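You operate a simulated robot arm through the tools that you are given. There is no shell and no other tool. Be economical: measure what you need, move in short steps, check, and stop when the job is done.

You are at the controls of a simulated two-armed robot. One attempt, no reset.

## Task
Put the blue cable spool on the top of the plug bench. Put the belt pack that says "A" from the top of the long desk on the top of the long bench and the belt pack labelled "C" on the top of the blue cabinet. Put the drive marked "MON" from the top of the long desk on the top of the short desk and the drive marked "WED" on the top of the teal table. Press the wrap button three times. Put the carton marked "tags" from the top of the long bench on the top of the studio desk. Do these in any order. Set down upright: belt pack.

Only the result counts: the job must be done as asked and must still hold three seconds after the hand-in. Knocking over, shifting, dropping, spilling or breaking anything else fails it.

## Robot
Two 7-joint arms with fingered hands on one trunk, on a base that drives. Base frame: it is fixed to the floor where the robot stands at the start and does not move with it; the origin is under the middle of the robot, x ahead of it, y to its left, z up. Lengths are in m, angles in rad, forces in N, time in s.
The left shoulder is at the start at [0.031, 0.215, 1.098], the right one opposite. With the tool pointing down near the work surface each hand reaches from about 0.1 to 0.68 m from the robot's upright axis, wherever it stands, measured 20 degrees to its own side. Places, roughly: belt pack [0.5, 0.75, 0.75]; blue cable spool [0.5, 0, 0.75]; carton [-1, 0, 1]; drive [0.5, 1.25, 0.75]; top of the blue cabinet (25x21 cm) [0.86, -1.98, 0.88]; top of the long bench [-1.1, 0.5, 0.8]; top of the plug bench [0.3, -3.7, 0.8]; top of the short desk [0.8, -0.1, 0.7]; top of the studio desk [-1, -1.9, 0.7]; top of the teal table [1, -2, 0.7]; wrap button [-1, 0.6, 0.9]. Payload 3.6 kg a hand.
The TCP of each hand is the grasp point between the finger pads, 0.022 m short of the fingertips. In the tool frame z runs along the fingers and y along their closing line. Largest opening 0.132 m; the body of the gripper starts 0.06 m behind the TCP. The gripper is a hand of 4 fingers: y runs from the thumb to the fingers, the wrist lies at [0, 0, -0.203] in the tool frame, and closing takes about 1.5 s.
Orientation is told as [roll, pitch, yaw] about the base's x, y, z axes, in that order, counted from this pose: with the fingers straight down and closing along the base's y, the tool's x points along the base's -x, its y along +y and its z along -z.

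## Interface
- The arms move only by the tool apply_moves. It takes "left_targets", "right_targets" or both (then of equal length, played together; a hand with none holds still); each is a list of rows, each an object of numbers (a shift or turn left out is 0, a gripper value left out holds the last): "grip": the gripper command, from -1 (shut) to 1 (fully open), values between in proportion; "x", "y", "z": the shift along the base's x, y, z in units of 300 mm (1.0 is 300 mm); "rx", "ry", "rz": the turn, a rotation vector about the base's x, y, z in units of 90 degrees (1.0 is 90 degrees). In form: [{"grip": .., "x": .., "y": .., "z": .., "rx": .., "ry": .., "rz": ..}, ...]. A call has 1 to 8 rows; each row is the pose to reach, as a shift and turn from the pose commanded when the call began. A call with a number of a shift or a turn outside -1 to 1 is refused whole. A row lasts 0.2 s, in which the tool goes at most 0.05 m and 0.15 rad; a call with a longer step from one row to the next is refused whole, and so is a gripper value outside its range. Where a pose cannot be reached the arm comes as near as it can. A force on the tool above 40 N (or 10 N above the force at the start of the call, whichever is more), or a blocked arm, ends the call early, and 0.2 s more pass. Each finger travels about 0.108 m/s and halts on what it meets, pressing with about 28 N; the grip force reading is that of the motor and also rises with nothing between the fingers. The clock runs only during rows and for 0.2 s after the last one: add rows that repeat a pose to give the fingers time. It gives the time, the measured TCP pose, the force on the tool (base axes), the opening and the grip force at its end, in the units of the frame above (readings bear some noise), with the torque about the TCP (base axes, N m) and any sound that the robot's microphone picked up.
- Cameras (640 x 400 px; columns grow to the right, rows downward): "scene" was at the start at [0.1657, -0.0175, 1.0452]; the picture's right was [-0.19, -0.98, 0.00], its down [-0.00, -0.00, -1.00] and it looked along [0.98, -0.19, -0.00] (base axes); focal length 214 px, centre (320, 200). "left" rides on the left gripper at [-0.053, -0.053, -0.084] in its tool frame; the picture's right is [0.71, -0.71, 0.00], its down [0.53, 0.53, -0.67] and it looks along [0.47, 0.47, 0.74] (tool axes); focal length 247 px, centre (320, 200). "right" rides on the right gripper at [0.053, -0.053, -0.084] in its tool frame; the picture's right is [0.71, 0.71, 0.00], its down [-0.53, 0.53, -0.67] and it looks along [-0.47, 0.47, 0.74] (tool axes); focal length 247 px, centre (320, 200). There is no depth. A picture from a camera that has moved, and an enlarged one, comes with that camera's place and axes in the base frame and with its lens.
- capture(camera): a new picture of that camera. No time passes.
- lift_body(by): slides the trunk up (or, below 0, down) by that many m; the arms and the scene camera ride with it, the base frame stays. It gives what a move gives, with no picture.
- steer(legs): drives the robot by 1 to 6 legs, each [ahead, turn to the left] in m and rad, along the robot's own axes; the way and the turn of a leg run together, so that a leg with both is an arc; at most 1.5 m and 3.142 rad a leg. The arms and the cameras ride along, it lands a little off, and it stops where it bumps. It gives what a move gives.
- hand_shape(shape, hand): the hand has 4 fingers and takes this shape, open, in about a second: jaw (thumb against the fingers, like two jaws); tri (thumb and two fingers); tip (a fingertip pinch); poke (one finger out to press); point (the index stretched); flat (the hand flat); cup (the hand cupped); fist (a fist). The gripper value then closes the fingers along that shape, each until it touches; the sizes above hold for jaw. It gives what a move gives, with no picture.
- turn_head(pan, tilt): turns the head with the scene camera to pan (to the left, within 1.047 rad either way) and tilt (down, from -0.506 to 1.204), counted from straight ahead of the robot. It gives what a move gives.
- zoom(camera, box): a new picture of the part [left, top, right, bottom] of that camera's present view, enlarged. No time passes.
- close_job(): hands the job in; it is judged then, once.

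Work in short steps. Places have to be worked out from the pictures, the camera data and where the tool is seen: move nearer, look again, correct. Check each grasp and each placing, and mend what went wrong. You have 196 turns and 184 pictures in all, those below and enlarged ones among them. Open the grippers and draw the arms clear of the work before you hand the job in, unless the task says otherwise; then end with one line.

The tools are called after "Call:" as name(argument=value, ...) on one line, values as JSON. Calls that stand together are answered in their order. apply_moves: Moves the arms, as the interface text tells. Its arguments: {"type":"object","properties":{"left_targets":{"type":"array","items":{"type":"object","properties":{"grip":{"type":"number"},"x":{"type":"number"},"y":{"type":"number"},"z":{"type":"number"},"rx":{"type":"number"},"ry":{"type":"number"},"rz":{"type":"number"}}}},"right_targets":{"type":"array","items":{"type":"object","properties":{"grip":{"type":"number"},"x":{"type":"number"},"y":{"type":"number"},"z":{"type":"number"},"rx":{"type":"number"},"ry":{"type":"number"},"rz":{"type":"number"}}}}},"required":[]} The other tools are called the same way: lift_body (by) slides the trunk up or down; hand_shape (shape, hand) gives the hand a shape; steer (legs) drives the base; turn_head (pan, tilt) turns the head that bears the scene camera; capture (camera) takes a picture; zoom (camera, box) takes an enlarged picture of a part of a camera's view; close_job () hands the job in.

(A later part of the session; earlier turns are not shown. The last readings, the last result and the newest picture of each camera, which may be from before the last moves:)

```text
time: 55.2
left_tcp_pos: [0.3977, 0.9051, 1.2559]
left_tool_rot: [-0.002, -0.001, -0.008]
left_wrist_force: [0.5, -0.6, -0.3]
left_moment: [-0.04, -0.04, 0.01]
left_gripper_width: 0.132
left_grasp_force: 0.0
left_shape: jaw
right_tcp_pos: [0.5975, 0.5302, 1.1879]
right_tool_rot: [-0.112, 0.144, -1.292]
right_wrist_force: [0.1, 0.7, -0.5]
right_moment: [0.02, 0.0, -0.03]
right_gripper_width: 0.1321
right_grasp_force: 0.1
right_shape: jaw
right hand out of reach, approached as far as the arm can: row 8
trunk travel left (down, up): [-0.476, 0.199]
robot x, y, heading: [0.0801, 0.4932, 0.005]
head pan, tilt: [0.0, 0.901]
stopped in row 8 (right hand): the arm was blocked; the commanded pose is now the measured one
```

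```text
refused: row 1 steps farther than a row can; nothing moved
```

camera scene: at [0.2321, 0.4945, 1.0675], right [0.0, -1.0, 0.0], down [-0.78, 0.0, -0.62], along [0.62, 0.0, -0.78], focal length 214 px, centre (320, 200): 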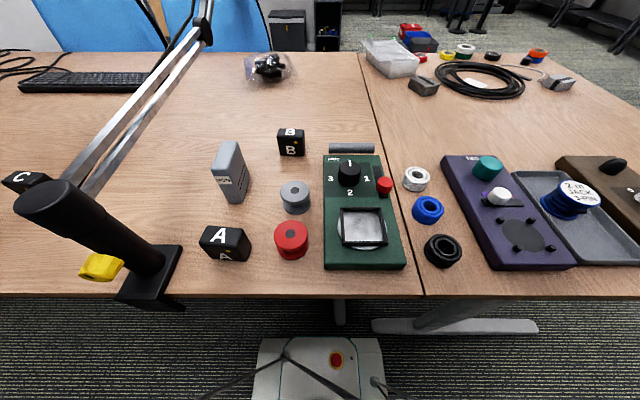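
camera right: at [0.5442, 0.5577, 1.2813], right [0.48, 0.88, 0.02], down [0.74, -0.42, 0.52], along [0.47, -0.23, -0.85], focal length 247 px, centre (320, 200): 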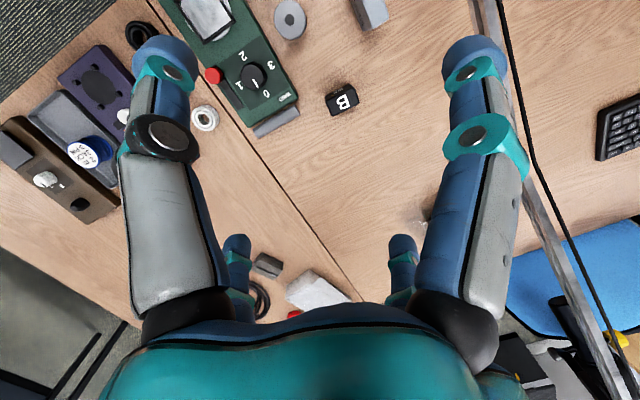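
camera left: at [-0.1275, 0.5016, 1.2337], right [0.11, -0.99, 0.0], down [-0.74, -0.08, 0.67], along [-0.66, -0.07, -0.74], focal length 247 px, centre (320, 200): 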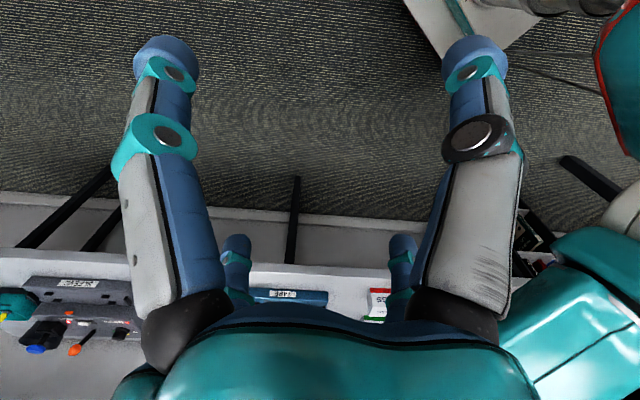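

Split the rotation over more rows.

Call:
apply_moves(right_targets=[{"rx": 0.035, "ry": -0.045, "x": -0.1, "z": -0.05}, {"rx": 0.07, "ry": -0.09, "x": -0.2, "z": -0.15}, {"rx": 0.07, "ry": -0.09, "x": -0.25, "z": -0.28}, {"rx": 0.07, "ry": -0.09, "x": -0.25, "z": -0.4}, {"rx": 0.07, "ry": -0.09, "x": -0.25, "z": -0.5}])

```text
time: 56.4
left_tcp_pos: [0.3976, 0.9052, 1.256]
left_tool_rot: [-0.002, 0.001, -0.007]
left_wrist_force: [0.4, -0.3, -0.7]
left_moment: [0.01, 0.06, 0.0]
left_gripper_width: 0.1321
left_grasp_force: 0.2
left_shape: jaw
right_tcp_pos: [0.5179, 0.5338, 1.0357]
right_tool_rot: [0.061, 0.203, -1.254]
right_wrist_force: [0.8, 0.2, 0.1]
right_moment: [0.03, -0.01, -0.02]
right_gripper_width: 0.1321
right_grasp_force: 0.0
right_shape: jaw
trunk travel left (down, up): [-0.476, 0.199]
robot x, y, heading: [0.0826, 0.4944, 0.006]
head pan, tilt: [0.0, 0.901]
```

Correct the tilt (rx −0.135) and finish yaw toward −90°.

Call:
apply_moves(right_targets=[{"rx": -0.07}, {"rx": -0.135}, {"rx": -0.135, "rz": -0.08}, {"rx": -0.135, "rz": -0.16}, {"rx": -0.135, "rz": -0.2}, {"rx": -0.135, "rz": -0.2}])

```text
time: 57.8
left_tcp_pos: [0.3972, 0.9053, 1.2563]
left_tool_rot: [-0.001, 0.0, -0.008]
left_wrist_force: [-0.1, -0.5, -0.2]
left_moment: [0.03, 0.0, -0.05]
left_gripper_width: 0.1321
left_grasp_force: 0.1
left_shape: jaw
right_tcp_pos: [0.5196, 0.5345, 1.038]
right_tool_rot: [0.029, -0.006, -1.573]
right_wrist_force: [-0.5, 0.0, 0.2]
right_moment: [0.0, 0.01, -0.01]
right_gripper_width: 0.1322
right_grasp_force: 0.1
right_shape: jaw
trunk travel left (down, up): [-0.476, 0.199]
robot x, y, heading: [0.0794, 0.4953, 0.004]
head pan, tilt: [0.0, 0.901]
```

Yaw −90° reached. Shift to above MON (0.543, 0.673) at z≈1.04 and look.

Call:
apply_moves(right_targets=[{"x": 0.02, "y": 0.12}, {"x": 0.05, "y": 0.25}, {"x": 0.08, "y": 0.38}, {"x": 0.08, "y": 0.46}, {"x": 0.08, "y": 0.46}])

Call:
capture(camera="right")

Call:
capture(camera="scene")

```text
time: 58.8
left_tcp_pos: [0.3968, 0.9056, 1.2557]
left_tool_rot: [-0.001, 0.0, -0.008]
left_wrist_force: [0.6, 0.5, 0.5]
left_moment: [0.0, -0.01, 0.01]
left_gripper_width: 0.1319
left_grasp_force: 0.1
left_shape: jaw
right_tcp_pos: [0.5958, 0.5298, 0.9255]
right_tool_rot: [-0.188, -0.026, -1.829]
right_wrist_force: [0.0, 0.2, -0.1]
right_moment: [-0.01, -0.02, -0.05]
right_gripper_width: 0.1321
right_grasp_force: 0.1
right_shape: jaw
right hand out of reach, approached as far as the arm can: row 4
trunk travel left (down, up): [-0.476, 0.199]
robot x, y, heading: [0.0781, 0.4949, 0.005]
head pan, tilt: [0.0, 0.901]
stopped in row 4 (right hand): the arm was blocked; the commanded pose is now the measured one
```

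```text
150 pictures are left
camera right: at [0.5747, 0.5921, 1.0154], right [0.85, 0.5, -0.15], down [0.49, -0.66, 0.57], along [0.19, -0.56, -0.81], focal length 247 px, centre (320, 200)
```

right: 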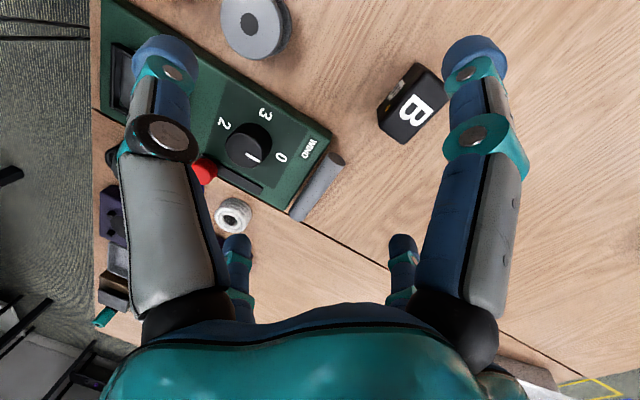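

```text
149 pictures are left
camera scene: at [0.2319, 0.4951, 1.0675], right [0.0, -1.0, 0.0], down [-0.78, 0.0, -0.62], along [0.62, 0.0, -0.78], focal length 214 px, centre (320, 200)
```

scene: 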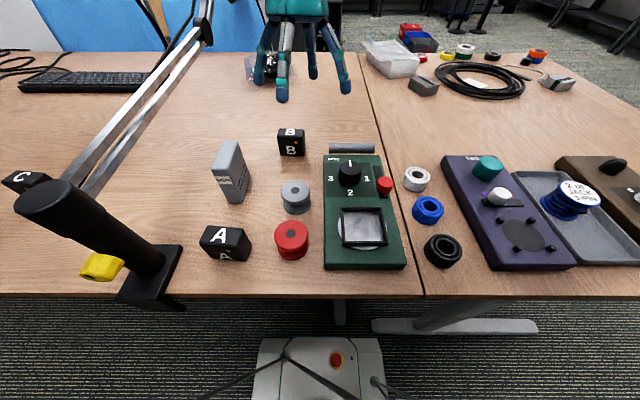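

The arm can't serve y>0.6 from here with this yaw, so I should stand further left (y≈0.83). First raise and square the hand.

Call:
apply_moves(right_targets=[{"z": 0.12, "ry": -0.06}, {"z": 0.24, "ry": -0.12, "x": -0.05}, {"z": 0.36, "ry": -0.12, "rz": 0.06, "x": -0.15}, {"z": 0.48, "ry": -0.12, "rz": 0.12, "x": -0.25, "y": -0.05}, {"z": 0.6, "ry": -0.12, "rz": 0.165, "x": -0.35, "y": -0.1}, {"z": 0.7, "ry": -0.12, "rz": 0.165, "x": -0.45, "y": -0.15}, {"z": 0.75, "ry": -0.12, "rz": 0.165, "x": -0.55, "y": -0.2}])

Call:
lift_body(by=0.19)

Call:
steer(legs=[[0, -0.785], [-0.48, 0], [0, 0.785], [0.34, 0]])

Call:
capture(camera="scene")

```text
time: 60.4
left_tcp_pos: [0.3967, 0.905, 1.2561]
left_tool_rot: [-0.001, -0.001, -0.007]
left_wrist_force: [0.0, 0.7, -0.3]
left_moment: [-0.01, 0.02, -0.01]
left_gripper_width: 0.1322
left_grasp_force: 0.0
left_shape: jaw
right_tcp_pos: [0.427, 0.4735, 1.151]
right_tool_rot: [-0.002, 0.003, -1.565]
right_wrist_force: [0.6, 0.6, 0.8]
right_moment: [0.0, -0.01, 0.03]
right_gripper_width: 0.1319
right_grasp_force: 0.1
right_shape: jaw
trunk travel left (down, up): [-0.476, 0.199]
robot x, y, heading: [0.0797, 0.4933, 0.002]
head pan, tilt: [0.0, 0.901]
```

```text
time: 62.4
left_tcp_pos: [0.3965, 0.906, 1.4457]
left_tool_rot: [0.0, 0.0, -0.007]
left_wrist_force: [0.3, -0.7, 0.9]
left_moment: [-0.01, -0.03, 0.04]
left_gripper_width: 0.1322
left_grasp_force: 0.1
left_shape: jaw
right_tcp_pos: [0.4283, 0.4733, 1.3422]
right_tool_rot: [0.0, 0.004, -1.564]
right_wrist_force: [-0.2, 0.0, 0.0]
right_moment: [0.0, -0.02, 0.0]
right_gripper_width: 0.1321
right_grasp_force: 0.1
right_shape: jaw
trunk travel left (down, up): [-0.666, 0.009]
robot x, y, heading: [0.079, 0.4941, -0.001]
head pan, tilt: [0.0, 0.901]
```

```text
time: 65.6
left_tcp_pos: [0.5599, 0.5865, 1.4496]
left_tool_rot: [0.001, -0.006, -0.802]
left_wrist_force: [-0.8, 0.4, 0.2]
left_moment: [-0.06, -0.05, 0.02]
left_gripper_width: 0.1322
left_grasp_force: 0.0
left_shape: jaw
right_tcp_pos: [0.2755, 0.2607, 1.3439]
right_tool_rot: [0.002, 0.002, -2.357]
right_wrist_force: [-0.7, 0.4, 0.8]
right_moment: [0.0, -0.03, -0.01]
right_gripper_width: 0.1321
right_grasp_force: 0.1
right_shape: jaw
trunk travel left (down, up): [-0.666, 0.009]
robot x, y, heading: [0.0691, 0.5449, -0.74]
head pan, tilt: [0.0, 0.901]
stopped in leg 2: the robot was blocked; the commanded pose is now the measured one
```

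```text
148 pictures are left
camera scene: at [0.1787, 0.4419, 1.2591], right [-0.68, -0.74, 0.0], down [-0.58, 0.53, -0.62], along [0.46, -0.42, -0.78], focal length 214 px, centre (320, 200)
```

scene: 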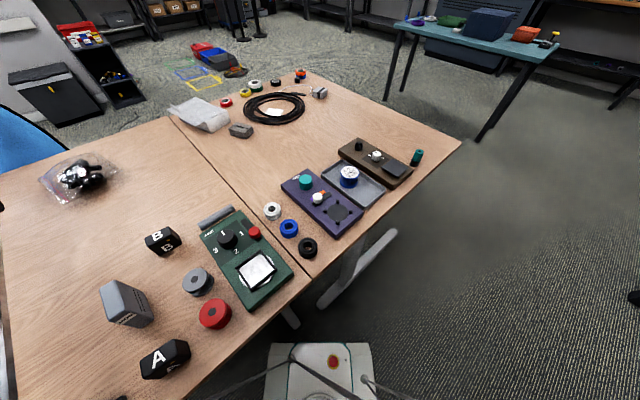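

Probably the base's corner touches a desk foot when turning this close. I turn back, reverse to x≈−0.2, and then make the diagonal move.

Call:
steer(legs=[[0, 0.74], [-0.27, 0]])

Call:
steer(legs=[[0, 0.8], [0, 0.77]])

```text
time: 68.6
left_tcp_pos: [0.3726, 0.9088, 1.444]
left_tool_rot: [-0.002, 0.007, -0.063]
left_wrist_force: [0.8, 0.4, -0.1]
left_moment: [0.0, 0.02, 0.01]
left_gripper_width: 0.1322
left_grasp_force: 0.1
left_shape: jaw
right_tcp_pos: [0.3792, 0.4756, 1.3419]
right_tool_rot: [-0.009, -0.001, -1.623]
right_wrist_force: [0.9, -0.7, -0.1]
right_moment: [-0.02, 0.01, 0.02]
right_gripper_width: 0.1317
right_grasp_force: 0.2
right_shape: jaw
trunk travel left (down, up): [-0.666, 0.009]
robot x, y, heading: [0.0226, 0.5158, -0.048]
head pan, tilt: [0.0, 0.901]
stopped in leg 2: the robot was blocked; the commanded pose is now the measured one
```

```text
time: 72.2
left_tcp_pos: [-0.1563, 0.9986, 1.4488]
left_tool_rot: [-0.004, -0.005, 1.011]
left_wrist_force: [-0.8, 0.4, -0.8]
left_moment: [0.02, -0.04, -0.02]
left_gripper_width: 0.1322
left_grasp_force: 0.0
left_shape: jaw
right_tcp_pos: [0.2295, 0.7999, 1.3448]
right_tool_rot: [-0.001, 0.0, -0.546]
right_wrist_force: [0.2, 0.1, -0.3]
right_moment: [-0.04, -0.03, 0.01]
right_gripper_width: 0.1319
right_grasp_force: 0.0
right_shape: jaw
trunk travel left (down, up): [-0.666, 0.009]
robot x, y, heading: [0.0618, 0.4991, 1.054]
head pan, tilt: [0.0, 0.901]
stopped in leg 2: the robot was blocked; the commanded pose is now the measured one
```

Reversing is also blocked, so something is behind. I look with the wrist cameras and head.

Call:
capture(camera="left")

Call:
capture(camera="right")

Call:
turn_head(pan=1.047, tilt=0.8)

Call:
capture(camera="scene")

```text
147 pictures are left
camera left: at [-0.0841, 1.0156, 1.5328], right [0.23, -0.97, 0.0], down [-0.73, -0.17, 0.66], along [-0.65, -0.15, -0.75], focal length 247 px, centre (320, 200)
```

left: 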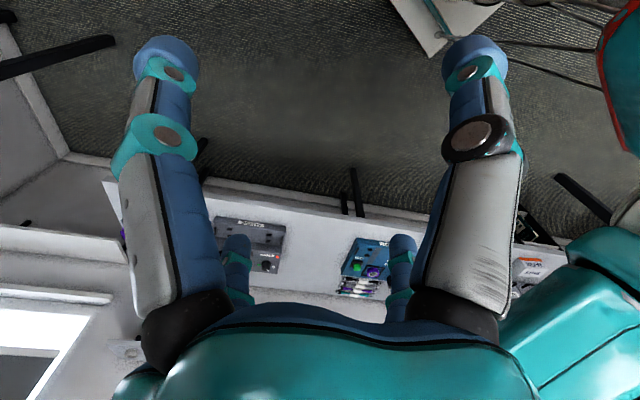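

```text
146 pictures are left
camera right: at [0.1562, 0.7827, 1.427], right [-0.24, 0.97, 0.0], down [0.72, 0.18, 0.67], along [0.65, 0.16, -0.74], focal length 247 px, centre (320, 200)
```

right: 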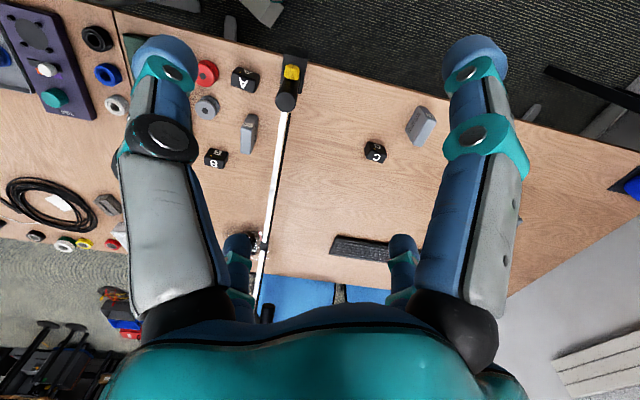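

```text
time: 73.5
left_tcp_pos: [-0.1543, 0.998, 1.4488]
left_tool_rot: [-0.001, 0.001, 1.012]
left_wrist_force: [0.1, -0.2, 0.4]
left_moment: [0.0, -0.03, -0.03]
left_gripper_width: 0.1323
left_grasp_force: 0.1
left_shape: jaw
right_tcp_pos: [0.2318, 0.8003, 1.3437]
right_tool_rot: [-0.001, 0.001, -0.547]
right_wrist_force: [0.0, 0.2, -1.2]
right_moment: [0.01, 0.03, 0.01]
right_gripper_width: 0.1322
right_grasp_force: 0.0
right_shape: jaw
trunk travel left (down, up): [-0.666, 0.009]
robot x, y, heading: [0.0589, 0.4976, 1.054]
head pan, tilt: [1.047, 0.799]
```

```text
145 pictures are left
camera scene: at [0.0574, 0.6313, 1.2666], right [0.86, 0.5, 0.0], down [0.36, -0.62, -0.7], along [-0.35, 0.6, -0.72], focal length 214 px, centre (320, 200)
```

scene: 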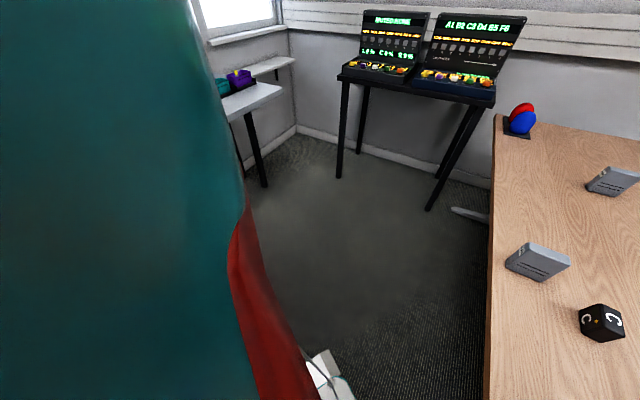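

I turn the left hand so its camera looks back at my own base and what is behind it.

Call:
apply_moves(left_targets=[{"rz": 0.09, "x": -0.07, "y": 0.04}, {"rz": 0.18, "x": -0.14, "y": 0.08}, {"rz": 0.27, "x": -0.21, "y": 0.12}, {"rz": 0.36, "x": -0.28, "y": 0.16}, {"rz": 0.45, "x": -0.35, "y": 0.2}, {"rz": 0.54, "x": -0.42, "y": 0.24}, {"rz": 0.63, "x": -0.42, "y": 0.24}, {"rz": 0.72, "x": -0.42, "y": 0.24}])

Call:
capture(camera="left")

```text
time: 75.3
left_tcp_pos: [-0.2809, 1.0708, 1.4499]
left_tool_rot: [-0.003, 0.001, 2.148]
left_wrist_force: [0.7, -0.4, 0.0]
left_moment: [0.04, 0.01, 0.01]
left_gripper_width: 0.1321
left_grasp_force: 0.0
left_shape: jaw
right_tcp_pos: [0.2304, 0.8002, 1.3437]
right_tool_rot: [-0.001, 0.0, -0.548]
right_wrist_force: [0.2, 0.7, 0.0]
right_moment: [0.0, 0.04, 0.01]
right_gripper_width: 0.1321
right_grasp_force: 0.1
right_shape: jaw
trunk travel left (down, up): [-0.666, 0.009]
robot x, y, heading: [0.0581, 0.4974, 1.057]
head pan, tilt: [1.047, 0.799]
```

```text
144 pictures are left
camera left: at [-0.2653, 1.1441, 1.5327], right [0.98, -0.21, 0.0], down [-0.15, -0.73, 0.67], along [-0.14, -0.65, -0.74], focal length 247 px, centre (320, 200)
```

left: 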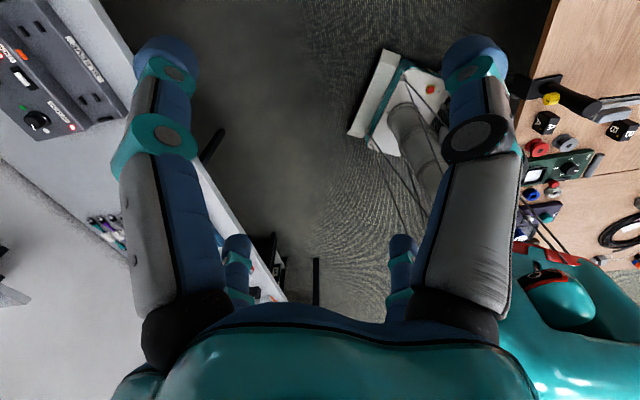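

The floor behind is clear; the "blocks" look like lag when legs are chained. I use single short legs instead: turn, drive 0.35, turn back in steps.

Call:
steer(legs=[[0, 0.6]])

Call:
steer(legs=[[0.35, 0]])

Call:
steer(legs=[[0, -0.6]])

Call:
steer(legs=[[0, -0.6]])

Call:
steer(legs=[[0, -0.44]])

```text
time: 77.7
left_tcp_pos: [-0.5475, 0.7759, 1.4481]
left_tool_rot: [-0.004, -0.003, 2.748]
left_wrist_force: [-0.4, -0.2, -0.4]
left_moment: [-0.03, -0.04, -0.02]
left_gripper_width: 0.132
left_grasp_force: 0.2
left_shape: jaw
right_tcp_pos: [0.0262, 0.8437, 1.3452]
right_tool_rot: [-0.002, 0.0, 0.057]
right_wrist_force: [-0.5, 0.4, -0.5]
right_moment: [0.03, -0.05, -0.02]
right_gripper_width: 0.1317
right_grasp_force: 0.1
right_shape: jaw
trunk travel left (down, up): [-0.666, 0.009]
robot x, y, heading: [0.085, 0.5004, 1.647]
head pan, tilt: [1.047, 0.799]
stopped in leg 1: the robot was blocked; the commanded pose is now the measured one
```

```text
time: 80.0
left_tcp_pos: [-0.5739, 1.1281, 1.4502]
left_tool_rot: [-0.001, -0.001, 2.751]
left_wrist_force: [0.6, 0.1, 0.1]
left_moment: [-0.05, 0.03, 0.01]
left_gripper_width: 0.1322
left_grasp_force: 0.1
left_shape: jaw
right_tcp_pos: [-0.0004, 1.1958, 1.3448]
right_tool_rot: [-0.001, 0.0, 0.062]
right_wrist_force: [-0.6, -0.1, 0.2]
right_moment: [-0.03, 0.0, 0.03]
right_gripper_width: 0.1318
right_grasp_force: 0.0
right_shape: jaw
trunk travel left (down, up): [-0.666, 0.009]
robot x, y, heading: [0.0611, 0.8555, 1.647]
head pan, tilt: [1.047, 0.799]
```

```text
time: 82.0
left_tcp_pos: [-0.3166, 1.4285, 1.4501]
left_tool_rot: [-0.003, -0.004, 2.164]
left_wrist_force: [1.5, 0.3, -0.5]
left_moment: [0.04, 0.01, -0.01]
left_gripper_width: 0.1321
left_grasp_force: 0.1
left_shape: jaw
right_tcp_pos: [0.2004, 1.1674, 1.3459]
right_tool_rot: [-0.002, 0.001, -0.526]
right_wrist_force: [-0.5, 0.5, 0.0]
right_moment: [-0.02, -0.01, -0.03]
right_gripper_width: 0.1319
right_grasp_force: 0.1
right_shape: jaw
trunk travel left (down, up): [-0.666, 0.009]
robot x, y, heading: [0.0412, 0.8609, 1.057]
head pan, tilt: [1.047, 0.799]
```

```text
time: 84.1
left_tcp_pos: [0.065, 1.5317, 1.4511]
left_tool_rot: [-0.002, -0.002, 1.568]
left_wrist_force: [-0.9, -0.9, -0.5]
left_moment: [0.0, 0.02, 0.0]
left_gripper_width: 0.1322
left_grasp_force: 0.1
left_shape: jaw
right_tcp_pos: [0.3465, 1.0264, 1.3458]
right_tool_rot: [-0.003, 0.0, -1.119]
right_wrist_force: [0.2, 0.0, 0.7]
right_moment: [0.0, 0.02, 0.0]
right_gripper_width: 0.1317
right_grasp_force: 0.1
right_shape: jaw
trunk travel left (down, up): [-0.666, 0.009]
robot x, y, heading: [0.0291, 0.8813, 0.462]
head pan, tilt: [1.047, 0.799]
```

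```text
time: 85.8
left_tcp_pos: [0.3383, 1.454, 1.4515]
left_tool_rot: [-0.004, -0.003, 1.129]
left_wrist_force: [0.1, -0.4, 0.6]
left_moment: [0.04, 0.02, -0.02]
left_gripper_width: 0.1319
left_grasp_force: 0.0
left_shape: jaw
right_tcp_pos: [0.3769, 0.876, 1.3453]
right_tool_rot: [-0.003, 0.002, -1.561]
right_wrist_force: [-0.6, 0.0, 0.9]
right_moment: [0.01, 0.02, 0.0]
right_gripper_width: 0.132
right_grasp_force: 0.0
right_shape: jaw
trunk travel left (down, up): [-0.666, 0.009]
robot x, y, heading: [0.0273, 0.9035, 0.027]
head pan, tilt: [1.047, 0.799]
```

At (0.03, 0.90). Look at MON and A, trunk down partly.

Call:
lift_body(by=-0.19)

Call:
turn_head(pan=-0.35, tilt=0.8)

Call:
capture(camera="scene")

Call:
capture(camera="right")

```text
time: 87.9
left_tcp_pos: [0.3371, 1.4535, 1.2632]
left_tool_rot: [-0.004, -0.004, 1.129]
left_wrist_force: [0.7, -0.2, -0.3]
left_moment: [0.0, 0.0, 0.0]
left_gripper_width: 0.1319
left_grasp_force: 0.1
left_shape: jaw
right_tcp_pos: [0.3777, 0.8779, 1.1564]
right_tool_rot: [-0.003, 0.001, -1.56]
right_wrist_force: [0.0, -0.8, 0.2]
right_moment: [0.03, 0.0, 0.02]
right_gripper_width: 0.1317
right_grasp_force: 0.1
right_shape: jaw
trunk travel left (down, up): [-0.476, 0.199]
robot x, y, heading: [0.0292, 0.9052, 0.026]
head pan, tilt: [1.047, 0.799]
```

```text
time: 89.4
left_tcp_pos: [0.3376, 1.4545, 1.2619]
left_tool_rot: [-0.001, -0.001, 1.129]
left_wrist_force: [0.9, 0.2, 0.1]
left_moment: [0.01, -0.02, 0.02]
left_gripper_width: 0.132
left_grasp_force: 0.1
left_shape: jaw
right_tcp_pos: [0.3777, 0.8781, 1.1564]
right_tool_rot: [-0.001, -0.001, -1.561]
right_wrist_force: [0.1, 0.7, 0.0]
right_moment: [-0.02, 0.02, -0.02]
right_gripper_width: 0.1317
right_grasp_force: 0.0
right_shape: jaw
trunk travel left (down, up): [-0.476, 0.199]
robot x, y, heading: [0.0299, 0.9, 0.025]
head pan, tilt: [-0.351, 0.799]
```

```text
143 pictures are left
camera scene: at [0.182, 0.8773, 1.0755], right [-0.32, -0.95, 0.0], down [-0.68, 0.23, -0.7], along [0.66, -0.22, -0.72], focal length 214 px, centre (320, 200)
```

scene: 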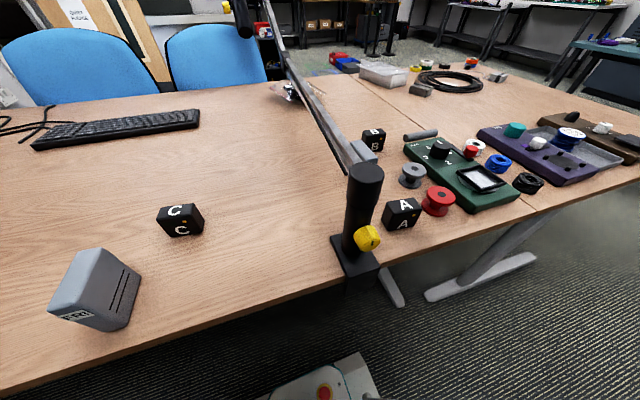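

```text
142 pictures are left
camera right: at [0.3243, 0.9298, 1.2401], right [0.7, 0.71, 0.0], down [0.53, -0.52, 0.67], along [0.48, -0.47, -0.74], focal length 247 px, centre (320, 200)
```

right: 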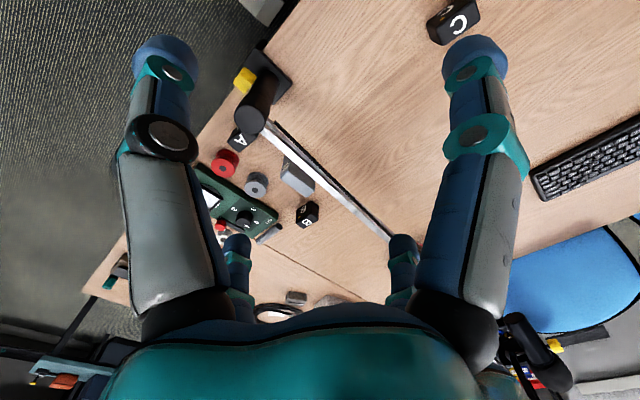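

Comparing the views, the desk surface is at z≈0.735; MON ≈(0.52, 0.66), A ≈(0.39, 0.645). Move the right hand above MON.

Call:
apply_moves(right_targets=[{"grip": 1, "x": 0.08, "y": -0.12}, {"x": 0.16, "y": -0.24}, {"x": 0.24, "y": -0.36}, {"x": 0.32, "y": -0.48}, {"x": 0.4, "y": -0.6}, {"x": 0.47, "y": -0.72}, {"x": 0.47, "y": -0.72}])

Call:
capture(camera="right")

Call:
capture(camera="scene")

```text
time: 91.0
left_tcp_pos: [0.3376, 1.4534, 1.263]
left_tool_rot: [-0.005, -0.001, 1.128]
left_wrist_force: [-0.1, -0.1, 0.1]
left_moment: [-0.01, 0.0, 0.01]
left_gripper_width: 0.132
left_grasp_force: 0.0
left_shape: jaw
right_tcp_pos: [0.518, 0.6611, 1.1569]
right_tool_rot: [-0.002, 0.001, -1.558]
right_wrist_force: [0.0, -0.1, 0.2]
right_moment: [-0.01, -0.03, -0.01]
right_gripper_width: 0.1322
right_grasp_force: 0.0
right_shape: jaw
trunk travel left (down, up): [-0.476, 0.199]
robot x, y, heading: [0.0309, 0.9033, 0.024]
head pan, tilt: [-0.351, 0.799]
```

```text
141 pictures are left
camera right: at [0.4654, 0.7136, 1.2401], right [0.7, 0.71, 0.0], down [0.53, -0.52, 0.67], along [0.48, -0.47, -0.74], focal length 247 px, centre (320, 200)
```

right: 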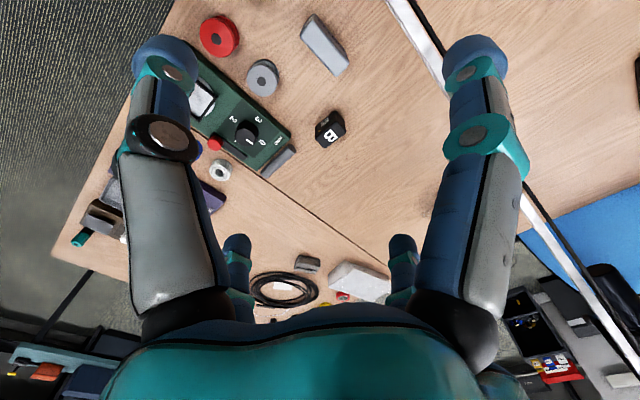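

```text
140 pictures are left
camera scene: at [0.182, 0.8776, 1.0755], right [-0.32, -0.95, 0.0], down [-0.68, 0.23, -0.7], along [0.66, -0.22, -0.72], focal length 214 px, centre (320, 200)
```

scene: 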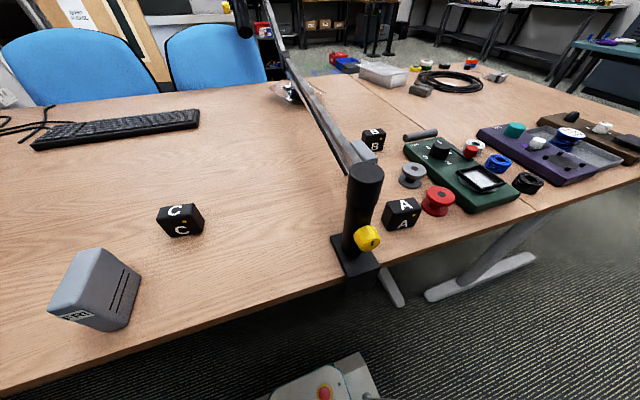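

MON sits at the expected image point under the TCP. Descend to z≈0.88 and check.

Call:
apply_moves(right_targets=[{"z": -0.15}, {"z": -0.3}, {"z": -0.45}, {"z": -0.6}, {"z": -0.75}, {"z": -0.88}, {"z": -0.88}])

Call:
capture(camera="right")

Call:
capture(camera="scene")

```text
time: 92.6
left_tcp_pos: [0.338, 1.4547, 1.2625]
left_tool_rot: [-0.003, -0.002, 1.129]
left_wrist_force: [-0.1, 0.4, -0.1]
left_moment: [0.03, -0.01, -0.01]
left_gripper_width: 0.1322
left_grasp_force: 0.1
left_shape: jaw
right_tcp_pos: [0.5175, 0.6618, 0.8923]
right_tool_rot: [-0.001, 0.001, -1.56]
right_wrist_force: [0.6, 0.2, -0.3]
right_moment: [-0.02, 0.01, -0.01]
right_gripper_width: 0.1318
right_grasp_force: 0.1
right_shape: jaw
trunk travel left (down, up): [-0.476, 0.199]
robot x, y, heading: [0.0274, 0.9006, 0.024]
head pan, tilt: [-0.351, 0.799]
```

```text
139 pictures are left
camera right: at [0.4648, 0.7145, 0.9758], right [0.7, 0.71, 0.0], down [0.53, -0.52, 0.67], along [0.48, -0.47, -0.74], focal length 247 px, centre (320, 200)
```

right: 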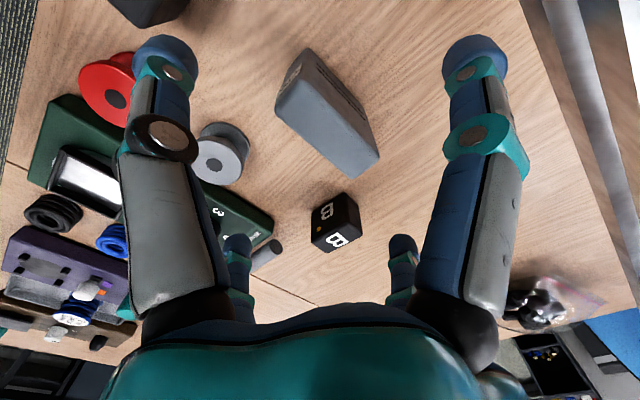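

```text
138 pictures are left
camera scene: at [0.1819, 0.8773, 1.0756], right [-0.32, -0.95, 0.0], down [-0.68, 0.23, -0.7], along [0.66, -0.22, -0.72], focal length 214 px, centre (320, 200)
```

scene: 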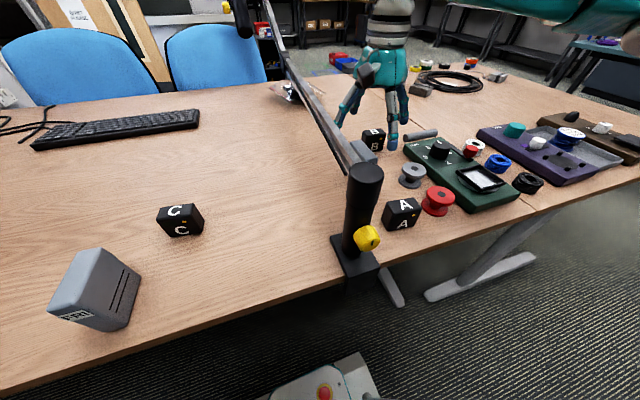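

Well centred. Descend to z≈0.785 and close on MON.

Call:
apply_moves(right_targets=[{"z": -0.12, "x": 0.01}, {"z": -0.24, "x": 0.01}, {"z": -0.35, "x": 0.01}, {"z": -0.35, "x": 0.01}])

Call:
apply_moves(right_targets=[{"grip": -1}, {"grip": -1}, {"grip": -1}, {"grip": -1}, {"grip": -1}, {"grip": -1}])

Call:
capture(camera="right")

```text
time: 93.6
left_tcp_pos: [0.3375, 1.4547, 1.2623]
left_tool_rot: [-0.004, -0.002, 1.128]
left_wrist_force: [0.3, -0.2, 0.0]
left_moment: [0.0, 0.03, 0.0]
left_gripper_width: 0.1321
left_grasp_force: 0.2
left_shape: jaw
right_tcp_pos: [0.5216, 0.6612, 0.7877]
right_tool_rot: [0.0, 0.002, -1.56]
right_wrist_force: [0.8, 0.9, 1.4]
right_moment: [0.02, -0.01, 0.0]
right_gripper_width: 0.1322
right_grasp_force: 0.0
right_shape: jaw
trunk travel left (down, up): [-0.476, 0.199]
robot x, y, heading: [0.0258, 0.904, 0.029]
head pan, tilt: [-0.351, 0.799]
```

```text
time: 95.0
left_tcp_pos: [0.3374, 1.4541, 1.2612]
left_tool_rot: [-0.004, -0.003, 1.129]
left_wrist_force: [-0.2, 0.2, 0.0]
left_moment: [0.02, -0.03, -0.02]
left_gripper_width: 0.1319
left_grasp_force: 0.1
left_shape: jaw
right_tcp_pos: [0.5212, 0.6612, 0.7876]
right_tool_rot: [0.0, 0.0, -1.561]
right_wrist_force: [-0.5, -0.1, 6.3]
right_moment: [0.0, 0.29, 0.03]
right_gripper_width: 0.0558
right_grasp_force: 28.3
right_shape: jaw
trunk travel left (down, up): [-0.476, 0.199]
robot x, y, heading: [0.0338, 0.898, 0.031]
head pan, tilt: [-0.351, 0.799]
```

```text
137 pictures are left
camera right: at [0.4677, 0.714, 0.871], right [0.7, 0.71, 0.0], down [0.53, -0.52, 0.67], along [0.48, -0.47, -0.74], focal length 247 px, centre (320, 200)
```

right: 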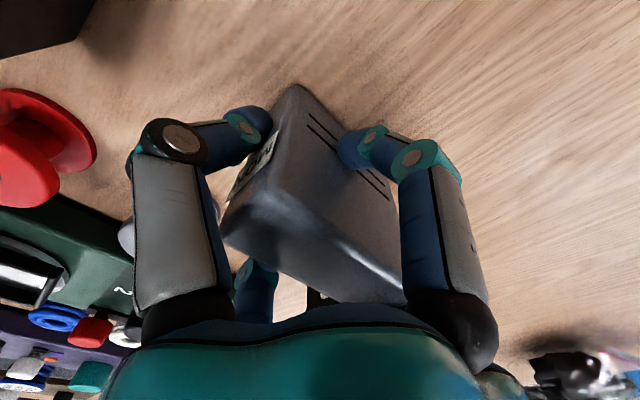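

Gripped at 56 mm with force; box may have yawed a bit. Lift slightly and check.

Call:
apply_moves(right_targets=[{"z": 0.05}, {"z": 0.1}, {"z": 0.15}, {"z": 0.15}])

Call:
capture(camera="right")

Call:
zoom(camera="scene", box=[300, 20, 460, 220])

```text
time: 96.0
left_tcp_pos: [0.3379, 1.454, 1.262]
left_tool_rot: [-0.004, -0.003, 1.129]
left_wrist_force: [-0.5, 0.6, -0.1]
left_moment: [0.04, 0.0, 0.0]
left_gripper_width: 0.132
left_grasp_force: 0.0
left_shape: jaw
right_tcp_pos: [0.5217, 0.6613, 0.8315]
right_tool_rot: [-0.001, 0.001, -1.56]
right_wrist_force: [0.8, -0.7, -2.6]
right_moment: [0.01, -0.01, 0.03]
right_gripper_width: 0.0557
right_grasp_force: 27.9
right_shape: jaw
trunk travel left (down, up): [-0.476, 0.199]
robot x, y, heading: [0.0295, 0.8977, 0.022]
head pan, tilt: [-0.351, 0.799]
```

```text
136 pictures are left
camera right: at [0.4683, 0.7137, 0.9158], right [0.7, 0.71, 0.0], down [0.53, -0.52, 0.67], along [0.48, -0.47, -0.74], focal length 247 px, centre (320, 200)
```

right: 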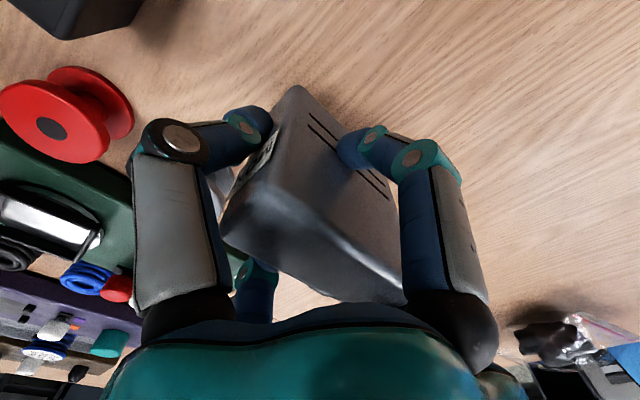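

```text
2.00 times, centred on (380, 120) of scene
camera zoom: at [0.1822, 0.8771, 1.0755], right [-0.32, -0.95, 0.0], down [-0.68, 0.23, -0.7], along [0.66, -0.22, -0.72], focal length 429 px, centre (200, 360)
```

zoom: 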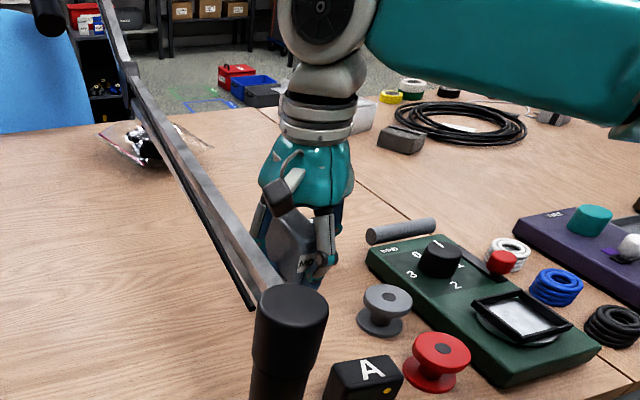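

MON is held (label reads MON). Raise and retract, lift the trunk, then move the base toward y≈0.55 in single legs.

Call:
apply_moves(right_targets=[{"z": 0.15}, {"z": 0.3}, {"z": 0.45}, {"z": 0.6}, {"z": 0.75}, {"z": 0.9, "x": -0.05}, {"z": 1.0, "x": -0.15}, {"z": 1.0, "x": -0.3}])

Call:
lift_body(by=0.15)

Call:
steer(legs=[[0, -0.8]])

Call:
steer(legs=[[0, -0.79]])

Call:
steer(legs=[[0.35, 0]])

Call:
steer(legs=[[0, 0.8]])

Call:
steer(legs=[[0, 0.79]])

```text
time: 97.8
left_tcp_pos: [0.3377, 1.4537, 1.263]
left_tool_rot: [-0.003, -0.003, 1.128]
left_wrist_force: [-0.4, -0.2, -0.3]
left_moment: [-0.01, -0.03, 0.01]
left_gripper_width: 0.132
left_grasp_force: 0.0
left_shape: jaw
right_tcp_pos: [0.4305, 0.6591, 1.1322]
right_tool_rot: [0.0, -0.001, -1.561]
right_wrist_force: [0.7, 0.0, -3.1]
right_moment: [0.01, 0.01, -0.02]
right_gripper_width: 0.0555
right_grasp_force: 28.2
right_shape: jaw
trunk travel left (down, up): [-0.476, 0.199]
robot x, y, heading: [0.0254, 0.9024, 0.026]
head pan, tilt: [-0.351, 0.799]
```

```text
time: 99.5
left_tcp_pos: [0.3389, 1.4523, 1.4121]
left_tool_rot: [-0.005, -0.002, 1.13]
left_wrist_force: [-0.6, 0.3, -0.4]
left_moment: [0.0, 0.02, -0.01]
left_gripper_width: 0.1319
left_grasp_force: 0.0
left_shape: jaw
right_tcp_pos: [0.4323, 0.6619, 1.2827]
right_tool_rot: [-0.002, -0.001, -1.561]
right_wrist_force: [-0.2, 1.5, -1.5]
right_moment: [-0.01, 0.0, 0.0]
right_gripper_width: 0.0554
right_grasp_force: 28.0
right_shape: jaw
trunk travel left (down, up): [-0.626, 0.049]
robot x, y, heading: [0.0304, 0.9034, 0.022]
head pan, tilt: [-0.351, 0.799]
```

```text
time: 102.1
left_tcp_pos: [0.6409, 1.0638, 1.4122]
left_tool_rot: [-0.004, -0.005, 0.33]
left_wrist_force: [0.1, -0.1, 0.3]
left_moment: [0.03, -0.02, 0.02]
left_gripper_width: 0.1321
left_grasp_force: 0.1
left_shape: jaw
right_tcp_pos: [0.1355, 0.4457, 1.2824]
right_tool_rot: [-0.001, 0.001, -2.361]
right_wrist_force: [0.2, 0.0, -1.6]
right_moment: [-0.01, 0.03, 0.02]
right_gripper_width: 0.0552
right_grasp_force: 27.9
right_shape: jaw
trunk travel left (down, up): [-0.626, 0.049]
robot x, y, heading: [0.052, 0.9248, -0.778]
head pan, tilt: [-0.351, 0.799]
```

```text
time: 104.6
left_tcp_pos: [0.5653, 0.6021, 1.4124]
left_tool_rot: [-0.002, -0.001, -0.461]
left_wrist_force: [0.4, 0.0, 0.9]
left_moment: [-0.02, 0.01, 0.0]
left_gripper_width: 0.132
left_grasp_force: 0.0
left_shape: jaw
right_tcp_pos: [-0.2299, 0.525, 1.2834]
right_tool_rot: [-0.001, 0.003, 3.131]
right_wrist_force: [-0.1, 0.1, -3.1]
right_moment: [0.02, 0.03, 0.04]
right_gripper_width: 0.0548
right_grasp_force: 27.9
right_shape: jaw
trunk travel left (down, up): [-0.626, 0.049]
robot x, y, heading: [0.0846, 0.9221, -1.556]
head pan, tilt: [-0.351, 0.799]
```

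```text
time: 106.9
left_tcp_pos: [0.5683, 0.2499, 1.4124]
left_tool_rot: [-0.004, -0.002, -0.467]
left_wrist_force: [0.1, 0.0, -1.1]
left_moment: [-0.01, -0.01, 0.02]
left_gripper_width: 0.1319
left_grasp_force: 0.1
left_shape: jaw
right_tcp_pos: [-0.2266, 0.1756, 1.2832]
right_tool_rot: [-0.002, 0.001, 3.126]
right_wrist_force: [0.8, -0.2, -2.3]
right_moment: [0.04, 0.01, -0.03]
right_gripper_width: 0.0548
right_grasp_force: 28.1
right_shape: jaw
trunk travel left (down, up): [-0.626, 0.049]
robot x, y, heading: [0.089, 0.5737, -1.562]
head pan, tilt: [-0.351, 0.799]
```

```text
time: 109.4
left_tcp_pos: [0.6534, 0.6901, 1.4131]
left_tool_rot: [-0.003, -0.002, 0.329]
left_wrist_force: [-0.7, 0.3, -1.2]
left_moment: [0.02, 0.06, -0.03]
left_gripper_width: 0.1321
left_grasp_force: 0.1
left_shape: jaw
right_tcp_pos: [0.1516, 0.0701, 1.2839]
right_tool_rot: [-0.002, 0.0, -2.36]
right_wrist_force: [0.1, 1.0, -2.4]
right_moment: [0.03, 0.02, -0.02]
right_gripper_width: 0.0546
right_grasp_force: 28.1
right_shape: jaw
trunk travel left (down, up): [-0.626, 0.049]
robot x, y, heading: [0.0684, 0.5499, -0.773]
head pan, tilt: [-0.351, 0.799]
```

```text
time: 112.2
left_tcp_pos: [0.38, 1.0694, 1.4142]
left_tool_rot: [-0.006, -0.004, 1.125]
left_wrist_force: [-0.7, 1.0, -0.7]
left_moment: [-0.05, -0.03, -0.03]
left_gripper_width: 0.1319
left_grasp_force: 0.1
left_shape: jaw
right_tcp_pos: [0.4695, 0.2753, 1.2851]
right_tool_rot: [-0.003, -0.002, -1.563]
right_wrist_force: [-0.5, 0.3, -3.1]
right_moment: [-0.02, 0.02, -0.01]
right_gripper_width: 0.054
right_grasp_force: 28.1
right_shape: jaw
trunk travel left (down, up): [-0.626, 0.049]
robot x, y, heading: [0.0681, 0.517, 0.013]
head pan, tilt: [-0.351, 0.799]
stopped in leg 1: the robot was blocked; the commanded pose is now the measured one
```

At (0.07, 0.52). Lower the trunk and bring MON above the free spot (0.65, 0.275); check the view.

Call:
lift_body(by=-0.15)

Call:
apply_moves(right_targets=[{"x": 0.12, "z": -0.05}, {"x": 0.24, "z": -0.1}, {"x": 0.36, "z": -0.15}, {"x": 0.48, "z": -0.25}, {"x": 0.6, "z": -0.35}, {"x": 0.6, "z": -0.35}])

Call:
capture(camera="right")

Call:
capture(camera="scene")

```text
time: 113.9
left_tcp_pos: [0.3798, 1.0671, 1.2646]
left_tool_rot: [-0.007, -0.004, 1.123]
left_wrist_force: [0.2, -0.2, 0.3]
left_moment: [0.01, 0.02, 0.01]
left_gripper_width: 0.1319
left_grasp_force: 0.1
left_shape: jaw
right_tcp_pos: [0.4698, 0.2746, 1.1355]
right_tool_rot: [-0.003, 0.0, -1.566]
right_wrist_force: [-0.7, 0.1, -2.0]
right_moment: [0.02, 0.03, 0.0]
right_gripper_width: 0.0539
right_grasp_force: 27.8
right_shape: jaw
trunk travel left (down, up): [-0.476, 0.199]
robot x, y, heading: [0.0692, 0.5161, 0.009]
head pan, tilt: [-0.351, 0.799]
```

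```text
time: 115.3
left_tcp_pos: [0.3799, 1.0675, 1.2652]
left_tool_rot: [-0.007, -0.005, 1.123]
left_wrist_force: [-1.0, 0.1, -0.4]
left_moment: [0.01, 0.01, -0.03]
left_gripper_width: 0.1321
left_grasp_force: 0.0
left_shape: jaw
right_tcp_pos: [0.6492, 0.2736, 1.0298]
right_tool_rot: [-0.001, 0.0, -1.565]
right_wrist_force: [-0.2, 0.4, -2.7]
right_moment: [-0.02, 0.02, 0.0]
right_gripper_width: 0.0537
right_grasp_force: 27.8
right_shape: jaw
trunk travel left (down, up): [-0.476, 0.199]
robot x, y, heading: [0.0682, 0.5178, 0.014]
head pan, tilt: [-0.351, 0.799]
```

```text
134 pictures are left
camera right: at [0.5967, 0.3273, 1.1131], right [0.7, 0.71, 0.0], down [0.53, -0.52, 0.67], along [0.47, -0.47, -0.74], focal length 247 px, centre (320, 200)
```

right: 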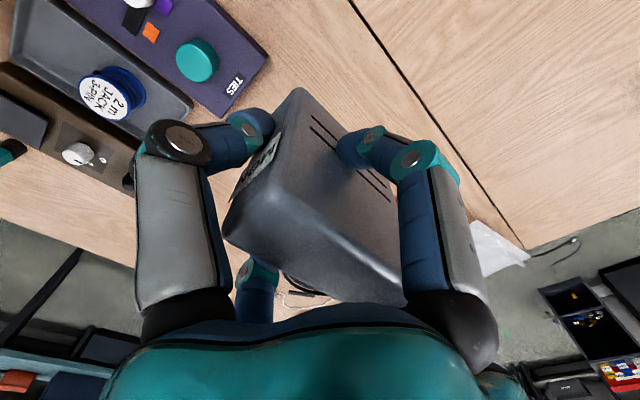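

```text
133 pictures are left
camera scene: at [0.2208, 0.4903, 1.0756], right [-0.33, -0.94, 0.0], down [-0.68, 0.24, -0.7], along [0.66, -0.23, -0.72], focal length 214 px, centre (320, 200)
```

scene: 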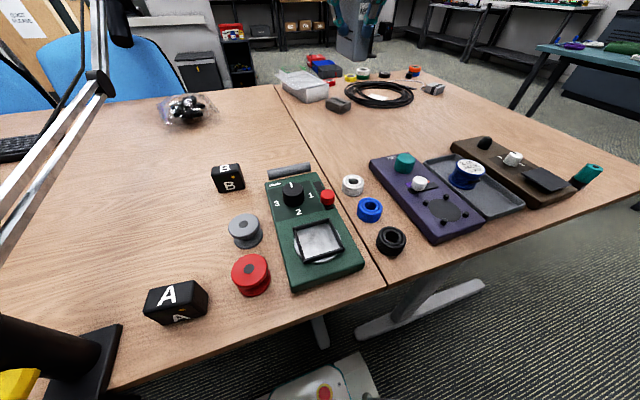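

Spot between the TIES box and the seam is free. Shift 2 cm further in x and lower to just above the desk.

Call:
apply_moves(right_targets=[{"x": 0.03, "z": -0.1}, {"x": 0.06, "z": -0.25}, {"x": 0.06, "z": -0.4}, {"x": 0.06, "z": -0.55}, {"x": 0.06, "z": -0.68}, {"x": 0.06, "z": -0.76}, {"x": 0.06, "z": -0.76}])

Call:
capture(camera="scene")

```text
time: 116.9
left_tcp_pos: [0.3789, 1.0662, 1.2654]
left_tool_rot: [-0.006, -0.003, 1.123]
left_wrist_force: [-1.2, 0.6, 0.4]
left_moment: [0.01, -0.02, 0.01]
left_gripper_width: 0.1319
left_grasp_force: 0.1
left_shape: jaw
right_tcp_pos: [0.6684, 0.2749, 0.8017]
right_tool_rot: [-0.001, -0.001, -1.563]
right_wrist_force: [-0.6, 0.2, -1.6]
right_moment: [0.0, 0.0, 0.0]
right_gripper_width: 0.0536
right_grasp_force: 27.9
right_shape: jaw
trunk travel left (down, up): [-0.476, 0.199]
robot x, y, heading: [0.066, 0.5184, 0.014]
head pan, tilt: [-0.351, 0.799]
```

```text
132 pictures are left
camera scene: at [0.2213, 0.4904, 1.0755], right [-0.33, -0.94, 0.0], down [-0.68, 0.24, -0.7], along [0.66, -0.23, -0.72], focal length 214 px, centre (320, 200)
```

scene: 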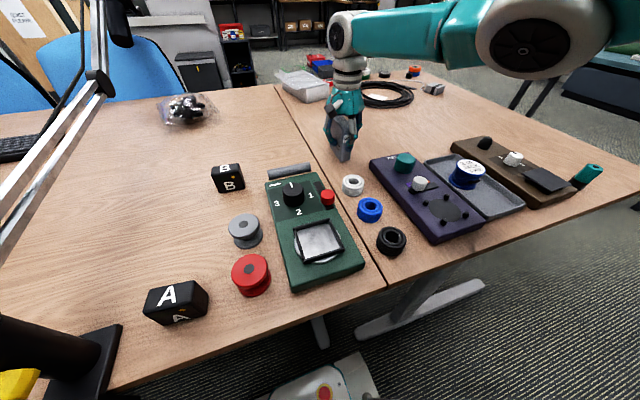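

Lower the last ~14 mm till touch and open partly.

Call:
apply_moves(right_targets=[{"z": -0.025}, {"z": -0.045}, {"z": -0.055}])

Call:
zoom(camera="scene", box=[300, 80, 420, 200])

```text
time: 117.7
left_tcp_pos: [0.3777, 1.0676, 1.2656]
left_tool_rot: [-0.006, -0.006, 1.124]
left_wrist_force: [0.6, -0.3, 0.6]
left_moment: [0.0, 0.0, -0.01]
left_gripper_width: 0.1319
left_grasp_force: 0.2
left_shape: jaw
right_tcp_pos: [0.6674, 0.2755, 0.7888]
right_tool_rot: [0.001, 0.0, -1.565]
right_wrist_force: [-0.3, -2.1, 11.2]
right_moment: [-0.07, 0.44, 0.06]
right_gripper_width: 0.0537
right_grasp_force: 28.3
right_shape: jaw
trunk travel left (down, up): [-0.476, 0.199]
robot x, y, heading: [0.0659, 0.5158, 0.019]
head pan, tilt: [-0.351, 0.799]
```

```text
3.33 times, centred on (360, 140) of scene
camera zoom: at [0.2202, 0.4907, 1.0758], right [-0.33, -0.94, 0.0], down [-0.68, 0.24, -0.7], along [0.66, -0.23, -0.72], focal length 715 px, centre (187, 400)
```

zoom: 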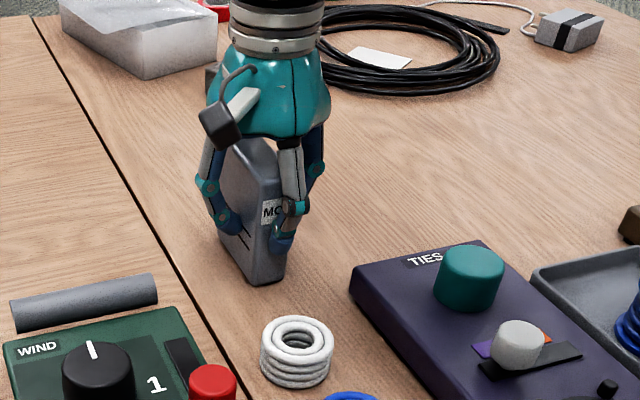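

Contact (11 N). Open partly and rise.

Call:
apply_moves(right_targets=[{"grip": -0.1}, {"grip": 0.1}, {"grip": 0.35}, {"grip": 0.45}, {"grip": 0.45}, {"grip": 0.45}])

Call:
capture(camera="right")

```text
time: 119.1
left_tcp_pos: [0.3785, 1.0676, 1.2646]
left_tool_rot: [-0.006, -0.002, 1.124]
left_wrist_force: [0.4, -0.6, 0.2]
left_moment: [0.0, -0.02, -0.04]
left_gripper_width: 0.132
left_grasp_force: 0.0
left_shape: jaw
right_tcp_pos: [0.6675, 0.2755, 0.7848]
right_tool_rot: [-0.002, 0.002, -1.566]
right_wrist_force: [-0.3, 0.6, 0.2]
right_moment: [-0.01, 0.0, -0.01]
right_gripper_width: 0.0953
right_grasp_force: 0.0
right_shape: jaw
trunk travel left (down, up): [-0.476, 0.199]
robot x, y, heading: [0.0668, 0.5181, 0.01]
head pan, tilt: [-0.351, 0.799]
```

```text
130 pictures are left
camera right: at [0.6143, 0.3275, 0.8688], right [0.7, 0.71, 0.0], down [0.53, -0.52, 0.67], along [0.47, -0.47, -0.74], focal length 247 px, centre (320, 200)
```

right: 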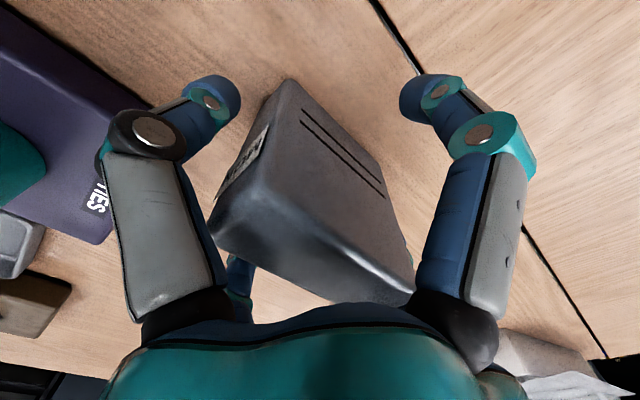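

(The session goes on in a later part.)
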